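You operate a simulated robot arm through the tools that you are given. There is no shell and no other tool. Be economical: measure what you need, move in short steps, check, and stop when the job is done.

Carry out the task below with a simulated robot arm. There is one attempt and no reset: what you move stays moved.

TASK
Put the grey battery from the table top on top of the orange there and the green battery on top of the potato there.

It is judged by the outcome, as a careful person would: the job done as asked, and still so three seconds after it is handed in. It fails if anything else is knocked over, pushed out of place, dropped, spilled or broken.

THE ROBOT
A 6-joint arm with a two-finger parallel gripper, fixed in place. Base frame: the origin is at the foot of the arm, x ahead of it, y to its left, z up; the work surface is at about z = 0. Lengths are in cm, angles in degrees, forces in N, time in s.
With the tool pointing down near the work surface it reaches from about 14 to 58 cm from the base axis. Its first joint turns from -66.0 to 66.0 degrees. Payload 2.1 kg.
Tool frame: the origin (TCP) lies between the finger pads and is the grasp point; the fingertips stand 3 cm ahead of it; z points along the fingers, y is the line along which they close. The gripper opens to 9.4 cm. The fingers are 2.8 cm wide and 1 cm thick; the gripper's body (5 by 9.6 cm) begins 5.5 cm behind the TCP.
Orientation is told as [roll, pitch, yaw] about the base's x, y, z axes, in that order, counted from this pose: with the fingers straight down and closing along the base's y, the tool's x points along the base's -x, its y along +y and its z along -z.

THE INTERFACE
- The arm moves only by the tool step_arm. Its argument "plan" is a list of rows, each an object of numbers (a shift or turn left out is 0, a gripper value left out holds the last): "wx", "wy", "wz": the turn, a rotation vector about the tool's x, y, z in units of 8 degrees (1.0 is 8 degrees); "tx", "ty", "tz": the shift along the tool's x, y, z in units of 20 mm (1.0 is 20 mm); "grip": the closure in counts, from 0 (fully open) to 255 (shut). In form: [{"wx": .., "wy": .., "wz": .., "tx": .., "ty": .., "tz": .., "grip": ..}, ...]. A call has 1 to 12 rows; each row shifts and turns the commanded pose from where the row before left it, along the tool's axes as they then stand. A call with a number of a shift or a turn outside -1 to 1 is refused whole. A row lasts 0.2 s, in which the tool goes at most 5 cm and 8.6 degrees; a call with a longer step from one row to the next is refused whole, and so is a gripper value outside its range. A pose out of reach is approached as far as the arm can. The call stops where the force on the tool passes 40 N (or 10 N more than at its start, if that is more) or the arm is blocked; 0.2 s more then pass. The fingers move at their own pace (about 7.2 cm/s each) and stop on an object; they squeeze with about 26 N. The grip force told is the motor's: it shows also when the fingers shut on nothing. Time passes only in rows, and 0.2 s behind the last, so rows that do not move let the fingers close. It gives the time, the measured TCP pose, the force on the tool (base axes), the opening and the grip force at its end, in the units of the frame above (readings bear some noise).
- Cameras (640 x 400 px; columns grow to the right, rows downward): "scene" is fixed at [3.77, -36.05, 48.08]; the picture's right is [0.90, -0.44, 0.00], its down [-0.26, -0.54, -0.80] and it looks along [0.35, 0.72, -0.60] (base axes); focal length 251 px, centre (320, 200). "wrist" rides on the gripper at [-3.7, 0, -5.8] in the tool frame; the picture's right is [0.00, -1.00, 0.00], its down [0.97, 0.00, -0.24] and it looks along [0.24, 0.00, 0.97] (tool axes); focal length 218 px, centre (320, 200).
- snapshot(camera): a new picture of that camera. No time passes.
- measure_at(camera, pixels): there is no depth. For up to 12 entries [column, row, z] of the newest picture of that camera ("zoom" is the newest enlarged one), the place [x, y] in the base frame at which the ray of that pixel passes the height z, good to about 0.2 cm. No time passes.
- close_up(camera, box): a new picture of the part [left, top, right, bottom] of that camera's present view, enlarged. No time passes.
- sign_off(): hands the job in; it is judged then, once.

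Work in short steps. Measure before you move; look again where a grasp or a placing could have gone wrong, and mend it. You have 60 turns and 20 pictures in all, the two below and enlarged ones among them. Open the gripper and draw the arm clear of the work before you hand the job in, unless the task says otherwise; then end with one line.

The tools are called after ">>>" as a command line: name --argument value ..., lists and objects as JSON in quotes. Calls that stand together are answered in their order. step_arm: Moves the arm, as the interface text tells. Its arguments: {"type":"object","properties":{"plan":{"type":"array","items":{"type":"object","properties":{"wx":{"type":"number"},"wy":{"type":"number"},"wz":{"type":"number"},"tx":{"type":"number"},"ty":{"type":"number"},"tz":{"type":"number"},"grip":{"type":"number"}}}}},"required":["plan"]} The other tools are called the same way: snapshot (camera) takes a picture; measure_at (camera, pixels) gives the place at which the rays of pixels pass given heights; close_up (camera, box) takes an enlarged picture of a part of a camera's view; sign_off () hands the job in.

At the start:

```text
clock: 0.0
ee_pos: [31.73, -10.03, 32.03]
ee_rot: [-0.2, -0.1, -0.1]
wrist_force: [-0.8, 0.5, -0.3]
gripper_width: 9.37
gripper_force: 0.0
```

scene: 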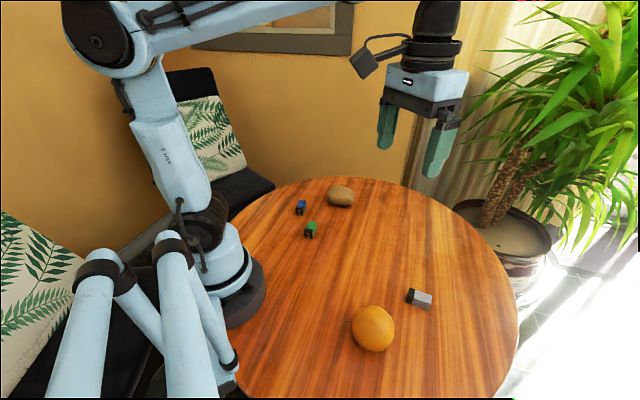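
wrist: 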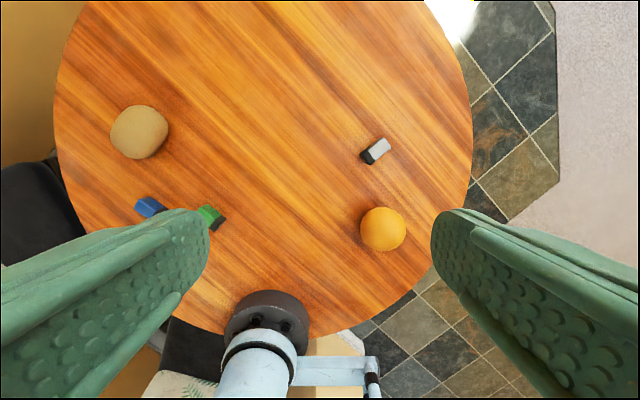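

I see the grey battery at scene (419,299), the orange at (373,329), the green one at (310,229) and the potato at (340,196). I enlarge both areas to measure them.

>>> close_up --camera "scene" --box '[330, 270, 458, 360]'

>>> close_up --camera "scene" --box '[270, 170, 380, 250]'

>>> measure_at --camera "wrist" --pixels '[[363, 157, 1], [386, 146, 1], [375, 151, 1.5], [382, 228, 3.5], [138, 132, 2], [217, 222, 0.7], [203, 208, 1], [148, 207, 1]]'

>>> measure_at --camera "scene" --pixels '[[419, 299, 1], [373, 329, 3.5], [340, 196, 2], [310, 229, 1], [300, 207, 1], [408, 302, 0], [430, 308, 0]]'

```text
4.44 times, centred on (394, 315) of scene
```

zoom: 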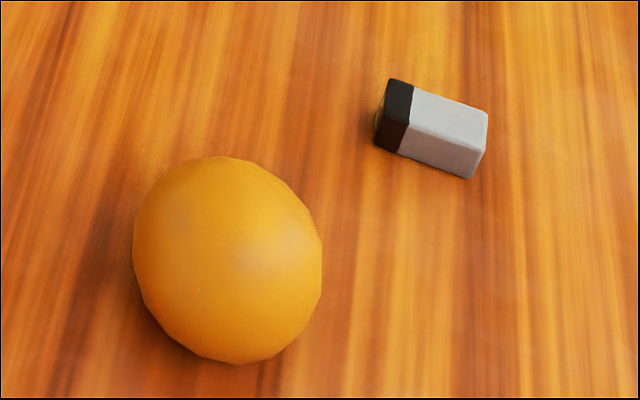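

```text
5.00 times, centred on (325, 210) of scene
```

zoom: 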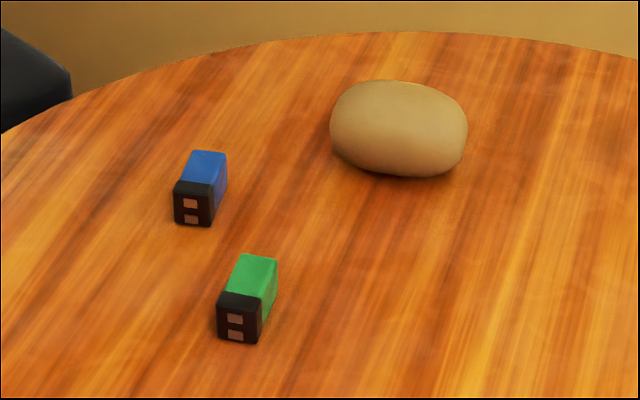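

```text
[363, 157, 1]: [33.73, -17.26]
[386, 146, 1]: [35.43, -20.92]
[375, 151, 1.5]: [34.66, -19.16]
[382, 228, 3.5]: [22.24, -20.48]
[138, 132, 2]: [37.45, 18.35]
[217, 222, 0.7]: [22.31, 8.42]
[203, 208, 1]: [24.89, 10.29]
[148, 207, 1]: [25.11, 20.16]
```

```text
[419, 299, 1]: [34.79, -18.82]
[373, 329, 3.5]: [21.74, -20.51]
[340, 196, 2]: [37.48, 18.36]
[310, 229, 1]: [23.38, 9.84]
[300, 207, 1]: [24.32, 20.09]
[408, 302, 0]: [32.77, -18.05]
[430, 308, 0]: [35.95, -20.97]
```

The grey battery lies at about (34.7,-19), with its long axis near -65° in the base frame. I move above it first, keeping the same orientation.

>>> step_arm --plan '[{"tx": -0.21, "ty": -0.648, "tz": 1, "grip": 0}, {"tx": -0.21, "ty": -0.648, "tz": 1}, {"tx": -0.21, "ty": -0.648, "tz": 1}, {"tx": -0.21, "ty": -0.648, "tz": 1}, {"tx": -0.21, "ty": -0.648, "tz": 1}, {"tx": -0.21, "ty": -0.648, "tz": 1}, {"tx": -0.21, "ty": -0.648, "tz": 1}, {}]'

>>> close_up --camera "wrist" --box '[220, 150, 420, 400]'

```text
clock: 1.8
ee_pos: [34.59, -19.41, 18.11]
ee_rot: [-0.2, -0.2, -0.1]
wrist_force: [0.1, 0.3, 0.1]
gripper_width: 9.41
gripper_force: 0.1
```

```text
1.60 times, centred on (320, 275) of wrist
```

zoom: 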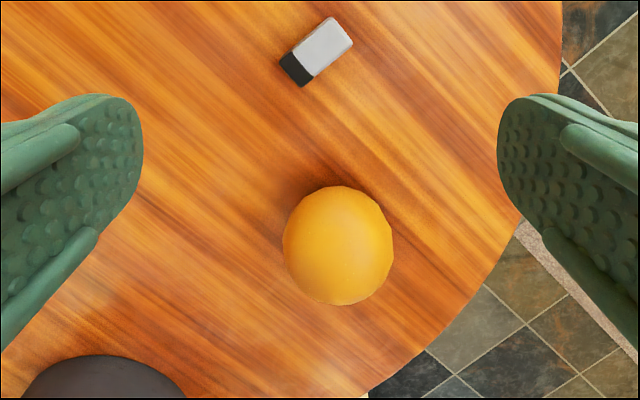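

I measure the battery's corners and the orange's outline in this picture.

>>> measure_at --camera "zoom" --pixels '[[327, 17, 1.7], [352, 43, 1.7], [314, 76, 1.7], [292, 51, 1.7], [279, 61, 1.7], [302, 86, 1.7], [283, 245, 3.5], [393, 245, 3.5], [338, 186, 3.5], [338, 305, 3.5], [338, 243, 3.5]]'

>>> close_up --camera "wrist" --box '[290, 140, 354, 180]'

```text
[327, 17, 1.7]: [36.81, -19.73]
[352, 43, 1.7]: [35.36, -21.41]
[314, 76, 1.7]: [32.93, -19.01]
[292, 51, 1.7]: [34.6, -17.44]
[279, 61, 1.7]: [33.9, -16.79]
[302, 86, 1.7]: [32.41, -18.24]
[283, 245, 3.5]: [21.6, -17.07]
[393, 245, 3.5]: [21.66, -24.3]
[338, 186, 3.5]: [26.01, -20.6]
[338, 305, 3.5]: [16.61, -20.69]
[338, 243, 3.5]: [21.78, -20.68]
```

```text
10.00 times, centred on (322, 160) of wrist
```

zoom: 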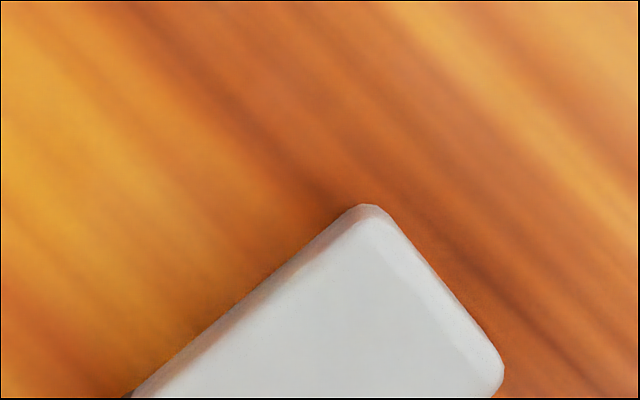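

The battery's long axis is at about -46° and its centre is near (34.6,-19.05). I turn the tool to yaw -46 and lower to z≈9.

>>> step_arm --plan '[{"ty": 0.18}, {"wz": 0.96, "tz": 0.75}, {"wz": 0.96, "tz": 0.75}, {"wz": 0.96, "tz": 0.75}, {"wz": 0.96, "tz": 0.75}, {"wz": 0.96, "tz": 0.75}, {"wz": 0.96, "tz": 0.75}, {}]'

>>> snapshot --camera "wrist"

```text
clock: 3.6
ee_pos: [34.75, -18.64, 8.86]
ee_rot: [0.0, -0.2, -46.1]
wrist_force: [0.5, 0.4, 0.0]
gripper_width: 9.39
gripper_force: 0.1
```

```text
13 pictures are left
```

wrist: 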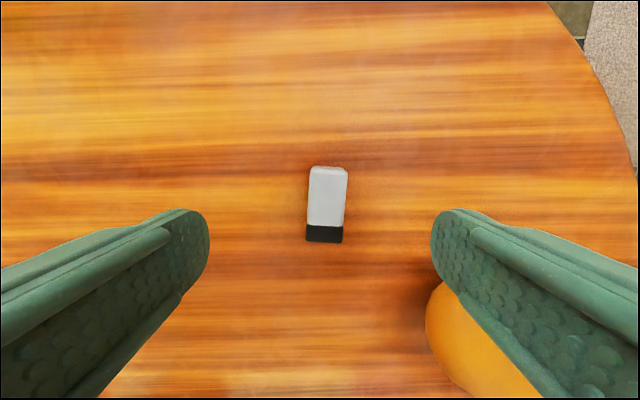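

The battery sits at (326,205), tilted by about 3°. I measure its corners.

>>> measure_at --camera "wrist" --pixels '[[311, 168, 1.7], [347, 170, 1.7], [306, 241, 1.7], [342, 242, 1.7], [311, 168, 2.3], [347, 170, 2.3], [306, 241, 2.3], [342, 242, 2.3]]'

```text
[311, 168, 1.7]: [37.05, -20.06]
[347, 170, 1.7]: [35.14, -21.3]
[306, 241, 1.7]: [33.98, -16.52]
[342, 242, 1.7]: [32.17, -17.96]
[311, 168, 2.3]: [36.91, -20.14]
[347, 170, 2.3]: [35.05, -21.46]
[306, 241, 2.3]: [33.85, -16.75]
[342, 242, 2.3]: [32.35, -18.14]
```

I correct by (-0.17,-0.33) cm and 2.5° of turn, then descend until the fingertips are just above the table.

>>> step_arm --plan '[{"tx": -0.06, "ty": -0.175, "wz": 0.31, "grip": 70}, {"tz": 0.9}, {"tz": 0.9}, {"tz": 0.9}, {}]'

```text
clock: 4.8
ee_pos: [34.62, -18.96, 3.72]
ee_rot: [-0.1, -0.3, -48.7]
wrist_force: [0.4, 0.1, 0.1]
gripper_width: 6.82
gripper_force: 0.1
```

The tool is centred on the battery. I lower slightly and close.

>>> step_arm --plan '[{"tz": 0.1}, {"grip": 255}, {}, {}, {}, {}]'

```text
clock: 6.2
ee_pos: [34.64, -19.11, 3.69]
ee_rot: [0.0, -0.2, -48.6]
wrist_force: [0.2, -0.2, -0.6]
gripper_width: 2.1
gripper_force: 25.7
```

I hold the battery at 2.1 cm opening. I lift it and carry it above the orange, whose centre I estimate at about (21.87,-20.65) with its top near z≈7.2.

>>> step_arm --plan '[{"tz": -1}, {"tz": -1}, {"tz": -1}, {"tz": -1}, {"tz": -1}, {"tx": 0.6025, "ty": -0.885, "tz": -0.3}, {"tx": 0.6025, "ty": -0.885}, {"tx": 0.6025, "ty": -0.885}, {"tx": 0.6025, "ty": -0.885}, {"tx": 0.6025, "ty": -0.885}, {"tx": 0.6025, "ty": -0.885}, {}]'

>>> snapshot --camera "wrist"

>>> close_up --camera "scene" --box '[293, 225, 453, 365]'

```text
clock: 8.8
ee_pos: [21.74, -20.64, 14.18]
ee_rot: [-0.1, -0.2, -48.6]
wrist_force: [0.2, -1.1, 0.5]
gripper_width: 2.08
gripper_force: 25.9
```

```text
12 pictures are left
```

wrist: 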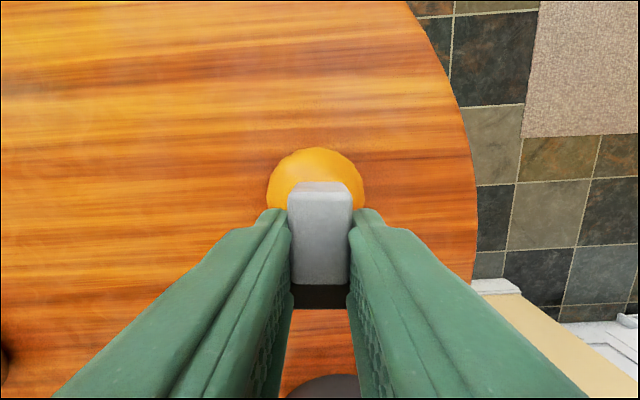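

```text
2.86 times, centred on (373, 295) of scene
```

zoom: 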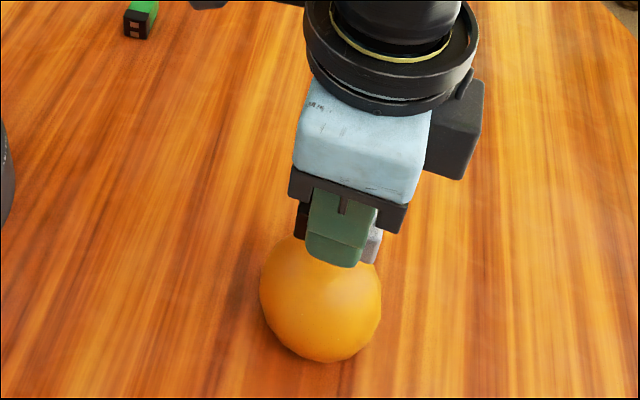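

I measure the orange's visible edges and the held battery's ends.

>>> measure_at --camera "wrist" --pixels '[[266, 195, 3.6], [366, 195, 3.6], [315, 148, 3.6], [320, 182, 12.6], [320, 296, 12.6]]'

>>> close_up --camera "wrist" --box '[240, 130, 400, 230]'

```text
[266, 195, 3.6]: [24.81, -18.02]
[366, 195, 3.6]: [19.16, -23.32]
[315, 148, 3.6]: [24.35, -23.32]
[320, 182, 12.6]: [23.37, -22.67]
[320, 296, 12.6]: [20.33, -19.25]
```

```text
4.00 times, centred on (320, 180) of wrist
```

zoom: 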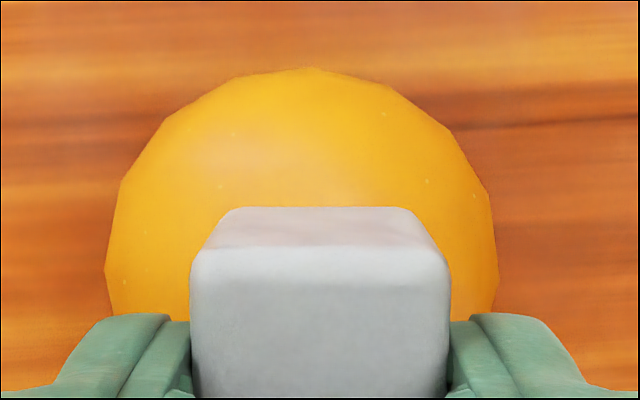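

The orange's centre is about 0.35 cm to tool +y of the battery's centre, and fore-aft is aligned. I correct that, descend most of the way and take a look.

>>> step_arm --plan '[{"ty": 0.17, "tx": 0.02}, {"tz": 0.5}, {"tz": 0.5}, {"tz": 0.3}, {}, {}]'

>>> close_up --camera "wrist" --box '[240, 130, 400, 230]'

```text
clock: 10.2
ee_pos: [22.09, -20.54, 11.49]
ee_rot: [-0.2, -0.1, -48.6]
wrist_force: [0.0, -0.5, 0.0]
gripper_width: 2.11
gripper_force: 26.1
```

```text
4.00 times, centred on (320, 180) of wrist
```

zoom: 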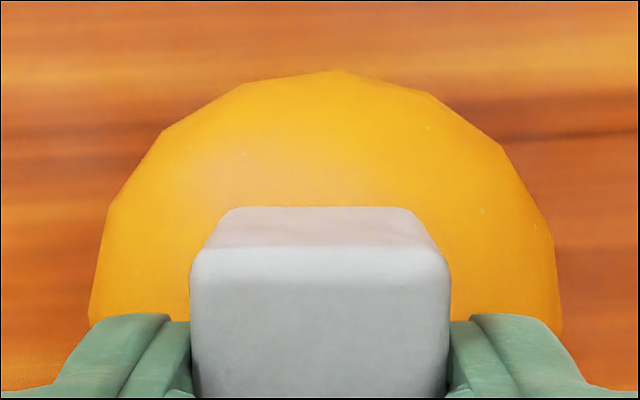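

It is now centred to within 0.1 cm. I descend gently, watching the force.

>>> step_arm --plan '[{"tz": 0.1, "ty": -0.02}, {"tz": 0.1}, {}]'

>>> step_arm --plan '[{"tz": 0.05}, {"tz": 0.05}, {}]'

```text
clock: 11.0
ee_pos: [22.06, -20.35, 11.11]
ee_rot: [0.0, -0.2, -48.6]
wrist_force: [0.4, -0.3, -0.1]
gripper_width: 2.09
gripper_force: 25.7
```

```text
clock: 11.8
ee_pos: [21.95, -20.52, 10.89]
ee_rot: [0.1, -0.2, -48.5]
wrist_force: [0.4, 0.0, -0.2]
gripper_width: 2.1
gripper_force: 25.7
```

No contact yet, so I keep going down in small steps.

>>> step_arm --plan '[{"tz": 0.05}, {}]'

>>> step_arm --plan '[{"tz": 0.05}, {}]'

>>> close_up --camera "scene" --box '[333, 265, 413, 355]'

```text
clock: 12.4
ee_pos: [21.84, -20.57, 10.87]
ee_rot: [0.0, -0.2, -48.6]
wrist_force: [0.5, -0.3, -0.5]
gripper_width: 2.12
gripper_force: 26.2
```

```text
clock: 13.0
ee_pos: [21.78, -20.51, 10.66]
ee_rot: [0.0, -0.2, -48.6]
wrist_force: [0.1, 0.0, 1.2]
gripper_width: 2.11
gripper_force: 26.1
```

```text
4.44 times, centred on (373, 310) of scene
```

zoom: 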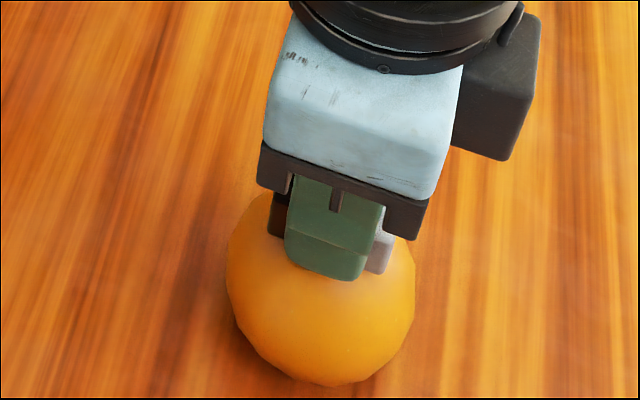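

A first hint of contact shows (1.2 N). I take smaller steps to confirm.

>>> step_arm --plan '[{"tz": 0.03}, {}]'

>>> step_arm --plan '[{}, {}]'

```text
clock: 13.6
ee_pos: [21.8, -20.28, 10.61]
ee_rot: [0.0, -0.2, -48.6]
wrist_force: [-0.1, 0.4, 0.5]
gripper_width: 2.13
gripper_force: 25.9
```

```text
clock: 14.2
ee_pos: [21.9, -20.32, 10.59]
ee_rot: [0.0, -0.2, -48.6]
wrist_force: [0.8, 0.0, -0.7]
gripper_width: 2.11
gripper_force: 26.4
```

Not contact, only noise. I continue down.

>>> step_arm --plan '[{"tz": 0.05}, {}]'

>>> step_arm --plan '[{"tz": 0.03}, {}]'

>>> step_arm --plan '[{"tz": 0.03}, {}]'

```text
clock: 14.8
ee_pos: [21.89, -20.38, 10.55]
ee_rot: [0.0, -0.1, -48.6]
wrist_force: [-3.2, 1.3, 21.3]
gripper_width: 2.1
gripper_force: 26.0
```

```text
clock: 15.4
ee_pos: [21.93, -20.5, 10.53]
ee_rot: [0.1, -0.2, -48.6]
wrist_force: [-2.3, 3.8, 22.4]
gripper_width: 2.1
gripper_force: 26.1
```

```text
clock: 16.0
ee_pos: [22.0, -20.5, 10.38]
ee_rot: [0.0, -0.2, -48.6]
wrist_force: [-0.2, 2.5, 21.7]
gripper_width: 2.09
gripper_force: 25.8
```

Contact is firm at 22 N. I ease back slightly to relieve the load.

>>> step_arm --plan '[{"tz": -0.02}, {}]'

```text
clock: 16.6
ee_pos: [21.79, -20.53, 10.57]
ee_rot: [0.0, -0.3, -48.6]
wrist_force: [0.2, 0.1, -0.2]
gripper_width: 2.09
gripper_force: 26.2
```

The load is off and the battery is within 0.4 mm of resting on the orange. I release it and look.

>>> step_arm --plan '[{"grip": 130}, {}, {}, {}]'

>>> snapshot --camera "wrist"

```text
clock: 17.6
ee_pos: [21.91, -20.47, 10.53]
ee_rot: [0.0, -0.2, -48.6]
wrist_force: [-0.6, 0.8, 0.1]
gripper_width: 4.59
gripper_force: 0.1
```

```text
7 pictures are left
```

wrist: 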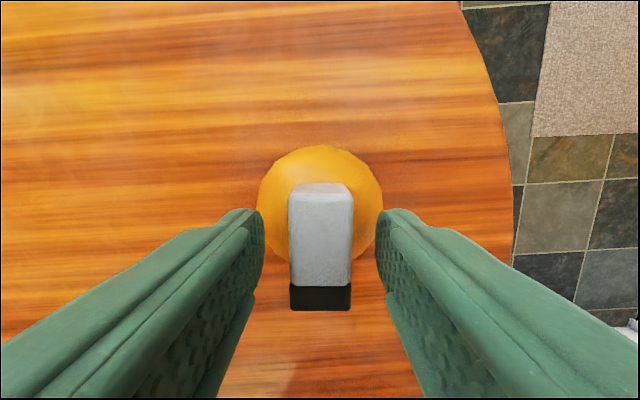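

The battery rests level and centred on the orange. I draw straight up and then turn the tool for the green one.

>>> step_arm --plan '[{"tz": -0.5}, {"tz": -1}, {"tz": -1}, {"tz": -1, "wz": -1, "grip": 0}, {"tz": -1, "wz": -1}, {"tz": -1, "wz": -1}, {"wz": -1}, {"wz": -1}, {"wz": -1}, {"wz": -1}, {"wz": -1}, {"wz": -1}]'

```text
clock: 20.2
ee_pos: [21.88, -20.43, 21.42]
ee_rot: [-0.2, -0.2, 23.6]
wrist_force: [0.3, 0.1, 0.7]
gripper_width: 9.38
gripper_force: 0.1
```

>>> step_arm --plan '[{"wz": -1}, {"wz": -0.5}]'

>>> step_arm --plan '[{"tx": -0.785, "ty": 0.975}, {"tx": -0.785, "ty": 0.975}, {"tx": -0.785, "ty": 0.975}, {"tx": -0.785, "ty": 0.975}, {"tx": -0.785, "ty": 0.975}, {"tx": -0.785, "ty": 0.975}, {"tx": -0.785, "ty": 0.975, "tz": 0.5}, {"tx": -0.785, "ty": 0.975, "tz": 0.5}, {"tx": -0.785, "ty": 0.975, "tz": 0.5}, {"tx": -0.785, "ty": 0.975, "tz": 0.5}, {"tx": -0.785, "ty": 0.975, "tz": 0.5}, {"tx": -0.785, "ty": 0.975, "tz": 0.5}]'

>>> snapshot --camera "wrist"

```text
clock: 20.8
ee_pos: [21.91, -20.57, 21.37]
ee_rot: [-0.3, 0.0, 35.5]
wrist_force: [-0.9, -0.3, -1.0]
gripper_width: 9.41
gripper_force: 0.1
```

```text
clock: 23.4
ee_pos: [24.03, 9.7, 15.49]
ee_rot: [-0.2, -0.1, 35.4]
wrist_force: [0.6, 1.9, -1.1]
gripper_width: 9.42
gripper_force: 0.1
```

```text
6 pictures are left
```

wrist: 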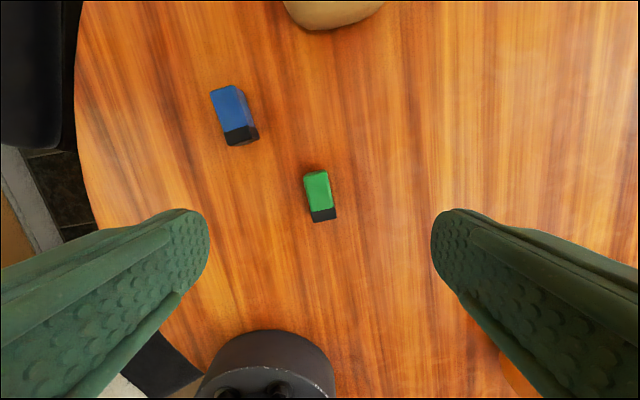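

The green battery is at (320,196), tilted by about 8°. I measure its top corners.

>>> measure_at --camera "wrist" --pixels '[[305, 173, 2.2], [328, 171, 2.2], [335, 219, 2.2], [312, 221, 2.2], [315, 29, 2]]'

```text
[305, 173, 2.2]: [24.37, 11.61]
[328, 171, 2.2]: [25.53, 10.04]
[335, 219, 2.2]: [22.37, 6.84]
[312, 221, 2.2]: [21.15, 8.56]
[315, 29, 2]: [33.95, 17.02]
```

The green battery's centre is (23.35,9.26) and its axis is at about 44.5°. I align with it and lower to check.

>>> step_arm --plan '[{"tx": 0.4, "ty": 0.02}, {"wz": -0.55, "grip": 70}, {"wz": -0.57}, {"tz": 0.9}, {"tz": 0.9}, {"tz": 0.9}, {"tz": 0.9}, {}]'

>>> snapshot --camera "wrist"

```text
clock: 25.2
ee_pos: [23.07, 9.18, 8.3]
ee_rot: [-0.3, 0.0, 44.4]
wrist_force: [0.4, 1.0, -0.4]
gripper_width: 6.83
gripper_force: 0.1
```

```text
5 pictures are left
```

wrist: 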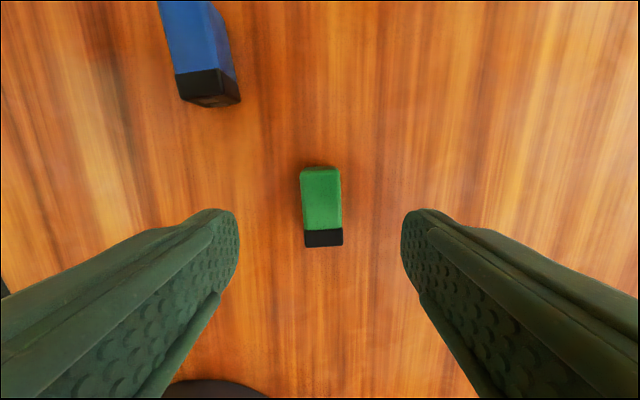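

>>> measure_at --camera "wrist" --pixels '[[300, 171, 2.2], [340, 170, 2.2], [343, 246, 2.2], [305, 247, 2.2]]'

```text
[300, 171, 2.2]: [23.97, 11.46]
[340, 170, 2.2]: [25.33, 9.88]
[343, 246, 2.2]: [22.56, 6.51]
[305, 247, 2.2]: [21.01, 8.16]
```

Nearly aligned. I apply a small correction, descend and close.

>>> step_arm --plan '[{"wz": -0.35, "ty": -0.07}, {"tz": 0.8}, {"tz": 0.8}, {"tz": 0.8}, {}, {"grip": 255}, {}, {}, {}, {}]'

```text
clock: 27.4
ee_pos: [23.19, 8.98, 3.4]
ee_rot: [-0.1, 0.0, 47.1]
wrist_force: [0.2, 0.1, 0.6]
gripper_width: 2.09
gripper_force: 26.7
```

It is gripped. I lift it and carry it toward the potato, stopping short so that I can see the whole potato.

>>> step_arm --plan '[{"tz": -1}, {"tz": -1}, {"tz": -1}, {"tz": -1}, {"tz": -1}, {"tz": -1}, {"tz": -1}, {}]'

>>> step_arm --plan '[{"tx": -0.9, "ty": -0.22}, {"tx": -0.9, "ty": -0.22}, {"tx": -0.9, "ty": -0.22}, {"tx": -0.9, "ty": -0.22}, {"tx": -0.9, "ty": -0.22}, {"tx": -0.9, "ty": -0.22}, {}]'

>>> snapshot --camera "wrist"

```text
clock: 29.2
ee_pos: [23.12, 8.93, 17.47]
ee_rot: [-0.2, -0.1, 47.0]
wrist_force: [0.9, -0.4, -1.2]
gripper_width: 2.12
gripper_force: 26.1
```

```text
clock: 30.8
ee_pos: [32.43, 15.08, 17.67]
ee_rot: [-0.1, 0.0, 47.1]
wrist_force: [0.0, -0.3, -0.5]
gripper_width: 2.11
gripper_force: 25.6
```

```text
4 pictures are left
```

wrist: 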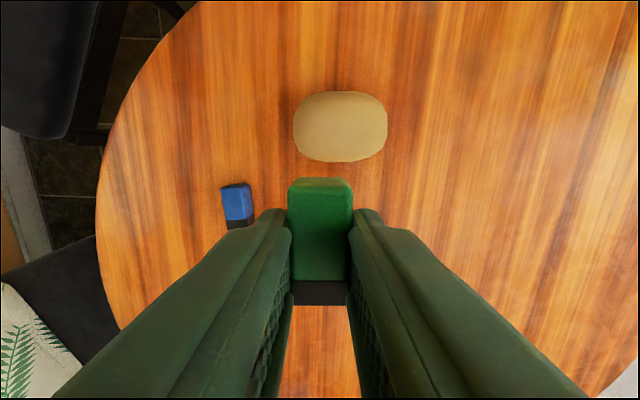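

The potato is fully seen: columns 293–387, rows 91–162. I measure its outline at mid-height.

>>> measure_at --camera "wrist" --pixels '[[293, 128, 2.3], [387, 128, 2.3], [340, 91, 2.3], [338, 162, 2.3], [340, 126, 2.3]]'

>>> close_up --camera "scene" --box '[280, 145, 400, 220]'

```text
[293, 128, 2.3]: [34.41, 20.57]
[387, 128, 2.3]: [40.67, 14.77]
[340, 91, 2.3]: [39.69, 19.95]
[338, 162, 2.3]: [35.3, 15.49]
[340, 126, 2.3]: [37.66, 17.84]
```

```text
5.33 times, centred on (340, 182) of scene
```

zoom: 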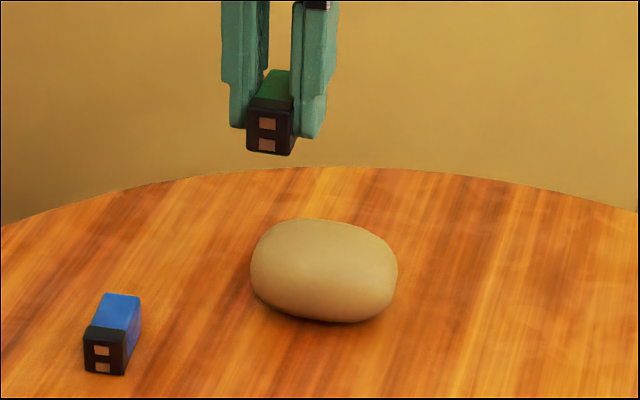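

Potato centre is about (37.45,17.7) with its top around z≈5.5–6. I move the battery over it and go down to z≈11.

>>> step_arm --plan '[{"tx": -0.89, "ty": -0.315}, {"tx": -0.89, "ty": -0.315}, {"tx": -0.89, "ty": -0.315}, {"tz": 0.8}, {"tz": 0.8}, {"tz": 0.8}, {"tz": 0.8}, {}, {}]'

>>> snapshot --camera "wrist"

```text
clock: 32.8
ee_pos: [37.61, 17.89, 10.95]
ee_rot: [-0.2, 0.0, 47.1]
wrist_force: [-0.2, 0.5, 0.3]
gripper_width: 2.11
gripper_force: 25.9
```

```text
2 pictures are left
```

wrist: 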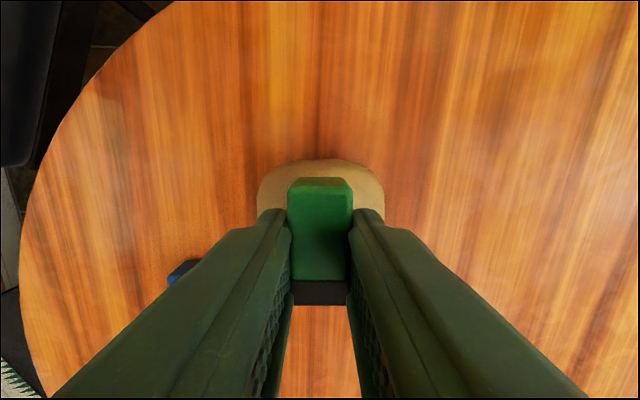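

Lateral alignment is good (potato columns 257–385 and battery centre at 320). I nudge 0.12 cm back and descend gently.

>>> step_arm --plan '[{"tx": 0.06}, {"tz": 0.1}, {"tz": 0.1}, {}]'

>>> step_arm --plan '[{"tz": 0.05}, {"tz": 0.05}, {}]'

>>> step_arm --plan '[{"tz": 0.05}, {"tz": 0.05}, {}]'

>>> step_arm --plan '[{"tz": 0.05}, {"tz": 0.05}, {}]'

```text
clock: 33.8
ee_pos: [37.4, 17.62, 10.65]
ee_rot: [-0.2, 0.0, 47.1]
wrist_force: [-1.1, 0.0, -0.7]
gripper_width: 2.09
gripper_force: 25.7
```

```text
clock: 34.6
ee_pos: [37.63, 17.6, 10.5]
ee_rot: [-0.2, 0.0, 47.0]
wrist_force: [-0.2, -0.1, 0.8]
gripper_width: 2.12
gripper_force: 26.1
```

```text
clock: 35.4
ee_pos: [37.39, 17.54, 10.13]
ee_rot: [-0.2, 0.0, 47.1]
wrist_force: [-0.3, -0.1, -0.4]
gripper_width: 2.13
gripper_force: 25.8
```

```text
clock: 36.2
ee_pos: [37.39, 17.57, 9.83]
ee_rot: [-0.2, 0.0, 47.1]
wrist_force: [0.4, 0.1, -1.4]
gripper_width: 2.1
gripper_force: 26.0
```

Still no contact, so I continue in 1 mm rows.

>>> step_arm --plan '[{"tz": 0.05}, {"tz": 0.05}, {}]'

>>> step_arm --plan '[{"tz": 0.05}, {}]'

>>> step_arm --plan '[{"tz": 0.05}, {}]'

```text
clock: 37.0
ee_pos: [37.38, 17.58, 9.77]
ee_rot: [-0.2, 0.0, 47.0]
wrist_force: [0.3, 0.5, 1.2]
gripper_width: 2.08
gripper_force: 25.8
```

```text
clock: 37.6
ee_pos: [37.33, 17.62, 9.73]
ee_rot: [-0.2, 0.1, 47.2]
wrist_force: [-0.4, -0.1, -0.4]
gripper_width: 2.09
gripper_force: 26.2
```

```text
clock: 38.2
ee_pos: [37.35, 17.58, 9.48]
ee_rot: [-0.2, 0.0, 47.1]
wrist_force: [0.1, 0.0, -0.4]
gripper_width: 2.13
gripper_force: 26.1
```

>>> step_arm --plan '[{"tz": 0.05}, {}]'

>>> step_arm --plan '[{"tz": 0.05}, {}]'

>>> step_arm --plan '[{"tz": 0.05}, {}]'

>>> step_arm --plan '[{"tz": 0.05}, {}]'

```text
clock: 38.8
ee_pos: [37.4, 17.67, 9.48]
ee_rot: [-0.2, 0.0, 47.1]
wrist_force: [-0.5, -0.4, -0.4]
gripper_width: 2.11
gripper_force: 25.4
```

```text
clock: 39.4
ee_pos: [37.31, 17.61, 9.28]
ee_rot: [-0.2, 0.0, 47.0]
wrist_force: [-0.2, 0.0, -0.4]
gripper_width: 2.07
gripper_force: 25.7
```

```text
clock: 40.0
ee_pos: [37.39, 17.66, 9.25]
ee_rot: [-0.2, 0.0, 47.1]
wrist_force: [0.4, 0.3, 0.0]
gripper_width: 2.11
gripper_force: 25.8
```

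```text
clock: 40.6
ee_pos: [37.28, 17.55, 9.04]
ee_rot: [-0.2, 0.0, 47.0]
wrist_force: [-0.1, 0.0, -0.8]
gripper_width: 2.08
gripper_force: 26.3
```

Still free. I continue down.

>>> step_arm --plan '[{"tz": 0.05}, {}]'

>>> step_arm --plan '[{"tz": 0.05}, {}]'

```text
clock: 41.2
ee_pos: [37.36, 17.52, 8.93]
ee_rot: [-0.1, -0.1, 47.1]
wrist_force: [-0.4, -1.2, 0.0]
gripper_width: 2.12
gripper_force: 25.7
```

```text
clock: 41.8
ee_pos: [37.44, 17.53, 8.97]
ee_rot: [-0.3, 0.0, 47.1]
wrist_force: [-0.5, 1.0, 0.3]
gripper_width: 2.12
gripper_force: 26.3
```

>>> step_arm --plan '[{"tz": 0.05}, {}]'

>>> step_arm --plan '[{"tz": 0.05}, {}]'

```text
clock: 42.4
ee_pos: [37.39, 17.55, 8.81]
ee_rot: [-0.1, -0.1, 47.1]
wrist_force: [-0.2, 0.2, 0.0]
gripper_width: 2.11
gripper_force: 26.1
```

```text
clock: 43.0
ee_pos: [37.42, 17.63, 8.82]
ee_rot: [-0.2, -0.1, 47.0]
wrist_force: [0.2, 0.5, 1.2]
gripper_width: 2.1
gripper_force: 26.1
```

>>> step_arm --plan '[{"tz": 0.05}, {}]'

>>> step_arm --plan '[{"tz": 0.05}, {}]'

```text
clock: 43.6
ee_pos: [37.42, 17.65, 8.46]
ee_rot: [-0.3, 0.0, 47.1]
wrist_force: [-1.3, 0.1, 0.4]
gripper_width: 2.09
gripper_force: 25.8
```

```text
clock: 44.2
ee_pos: [37.36, 17.66, 8.69]
ee_rot: [-0.2, 0.1, 47.1]
wrist_force: [-0.5, -0.1, -0.3]
gripper_width: 2.1
gripper_force: 25.9
```

>>> step_arm --plan '[{"tz": 0.05}, {}]'

>>> step_arm --plan '[{"tz": 0.05}, {}]'

```text
clock: 44.8
ee_pos: [37.42, 17.68, 8.42]
ee_rot: [-0.2, 0.0, 47.1]
wrist_force: [-0.3, -0.5, 0.1]
gripper_width: 2.11
gripper_force: 26.2
```

```text
clock: 45.4
ee_pos: [37.49, 17.76, 8.48]
ee_rot: [-0.2, -0.1, 47.1]
wrist_force: [2.0, -1.9, 18.3]
gripper_width: 2.12
gripper_force: 25.8
```

Contact at 18 N, with the battery's bottom at about z 5. I ease back until the load vanishes.

>>> step_arm --plan '[{"tz": -0.02}, {}]'

```text
clock: 46.0
ee_pos: [37.51, 17.6, 8.51]
ee_rot: [-0.2, 0.0, 47.0]
wrist_force: [1.3, -1.6, 15.0]
gripper_width: 2.07
gripper_force: 25.9
```

>>> step_arm --plan '[{"tz": -0.02}, {}]'

```text
clock: 46.6
ee_pos: [37.46, 17.57, 8.54]
ee_rot: [-0.1, 0.0, 47.2]
wrist_force: [1.1, -0.6, 2.3]
gripper_width: 2.09
gripper_force: 25.9
```

The load is down to 2 N. I release it and look.

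>>> step_arm --plan '[{"grip": 130}, {}, {}, {}]'

>>> snapshot --camera "wrist"

```text
clock: 47.6
ee_pos: [37.36, 17.62, 8.47]
ee_rot: [-0.3, 0.0, 47.1]
wrist_force: [1.0, 0.2, -0.4]
gripper_width: 4.6
gripper_force: 0.0
```

```text
1 pictures are left
```

wrist: 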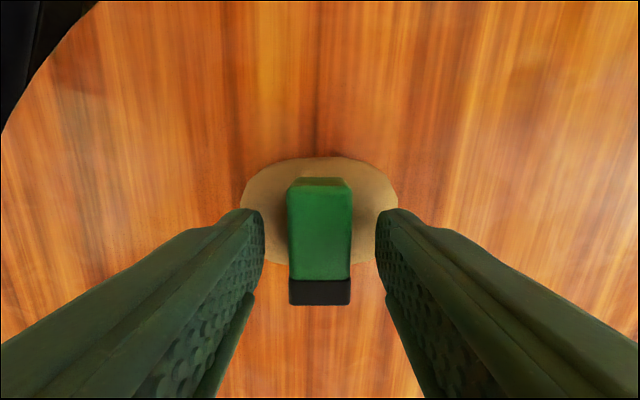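

It rests level and centred on the potato. I withdraw straight up, open fully and check the whole scene.

>>> step_arm --plan '[{"tz": -0.5}, {"tz": -1}, {"tz": -1}, {"tz": -1, "grip": 0}, {"tz": -1}, {"tz": -1}, {"tz": -1}, {"tz": -1}, {"tz": -1}, {}, {}, {}]'

>>> snapshot --camera "scene"

```text
clock: 50.2
ee_pos: [37.28, 17.77, 25.54]
ee_rot: [-0.3, 0.1, 47.1]
wrist_force: [-0.3, -0.3, 0.7]
gripper_width: 9.42
gripper_force: 0.2
```

```text
0 pictures are left
```

scene: 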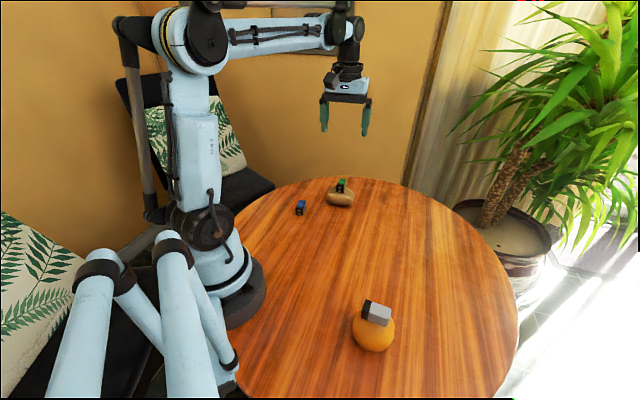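

Both batteries sit in place: the grey one at (377,313) on the orange and the green one at (341,185) on the potato. The blue battery is untouched and the arm is clear, so I hand in.

>>> sign_off

```text
The job is handed in.
```

The grey battery is on top of the orange and the green battery is on top of the potato; the last picture shows both resting there with nothing else moved.
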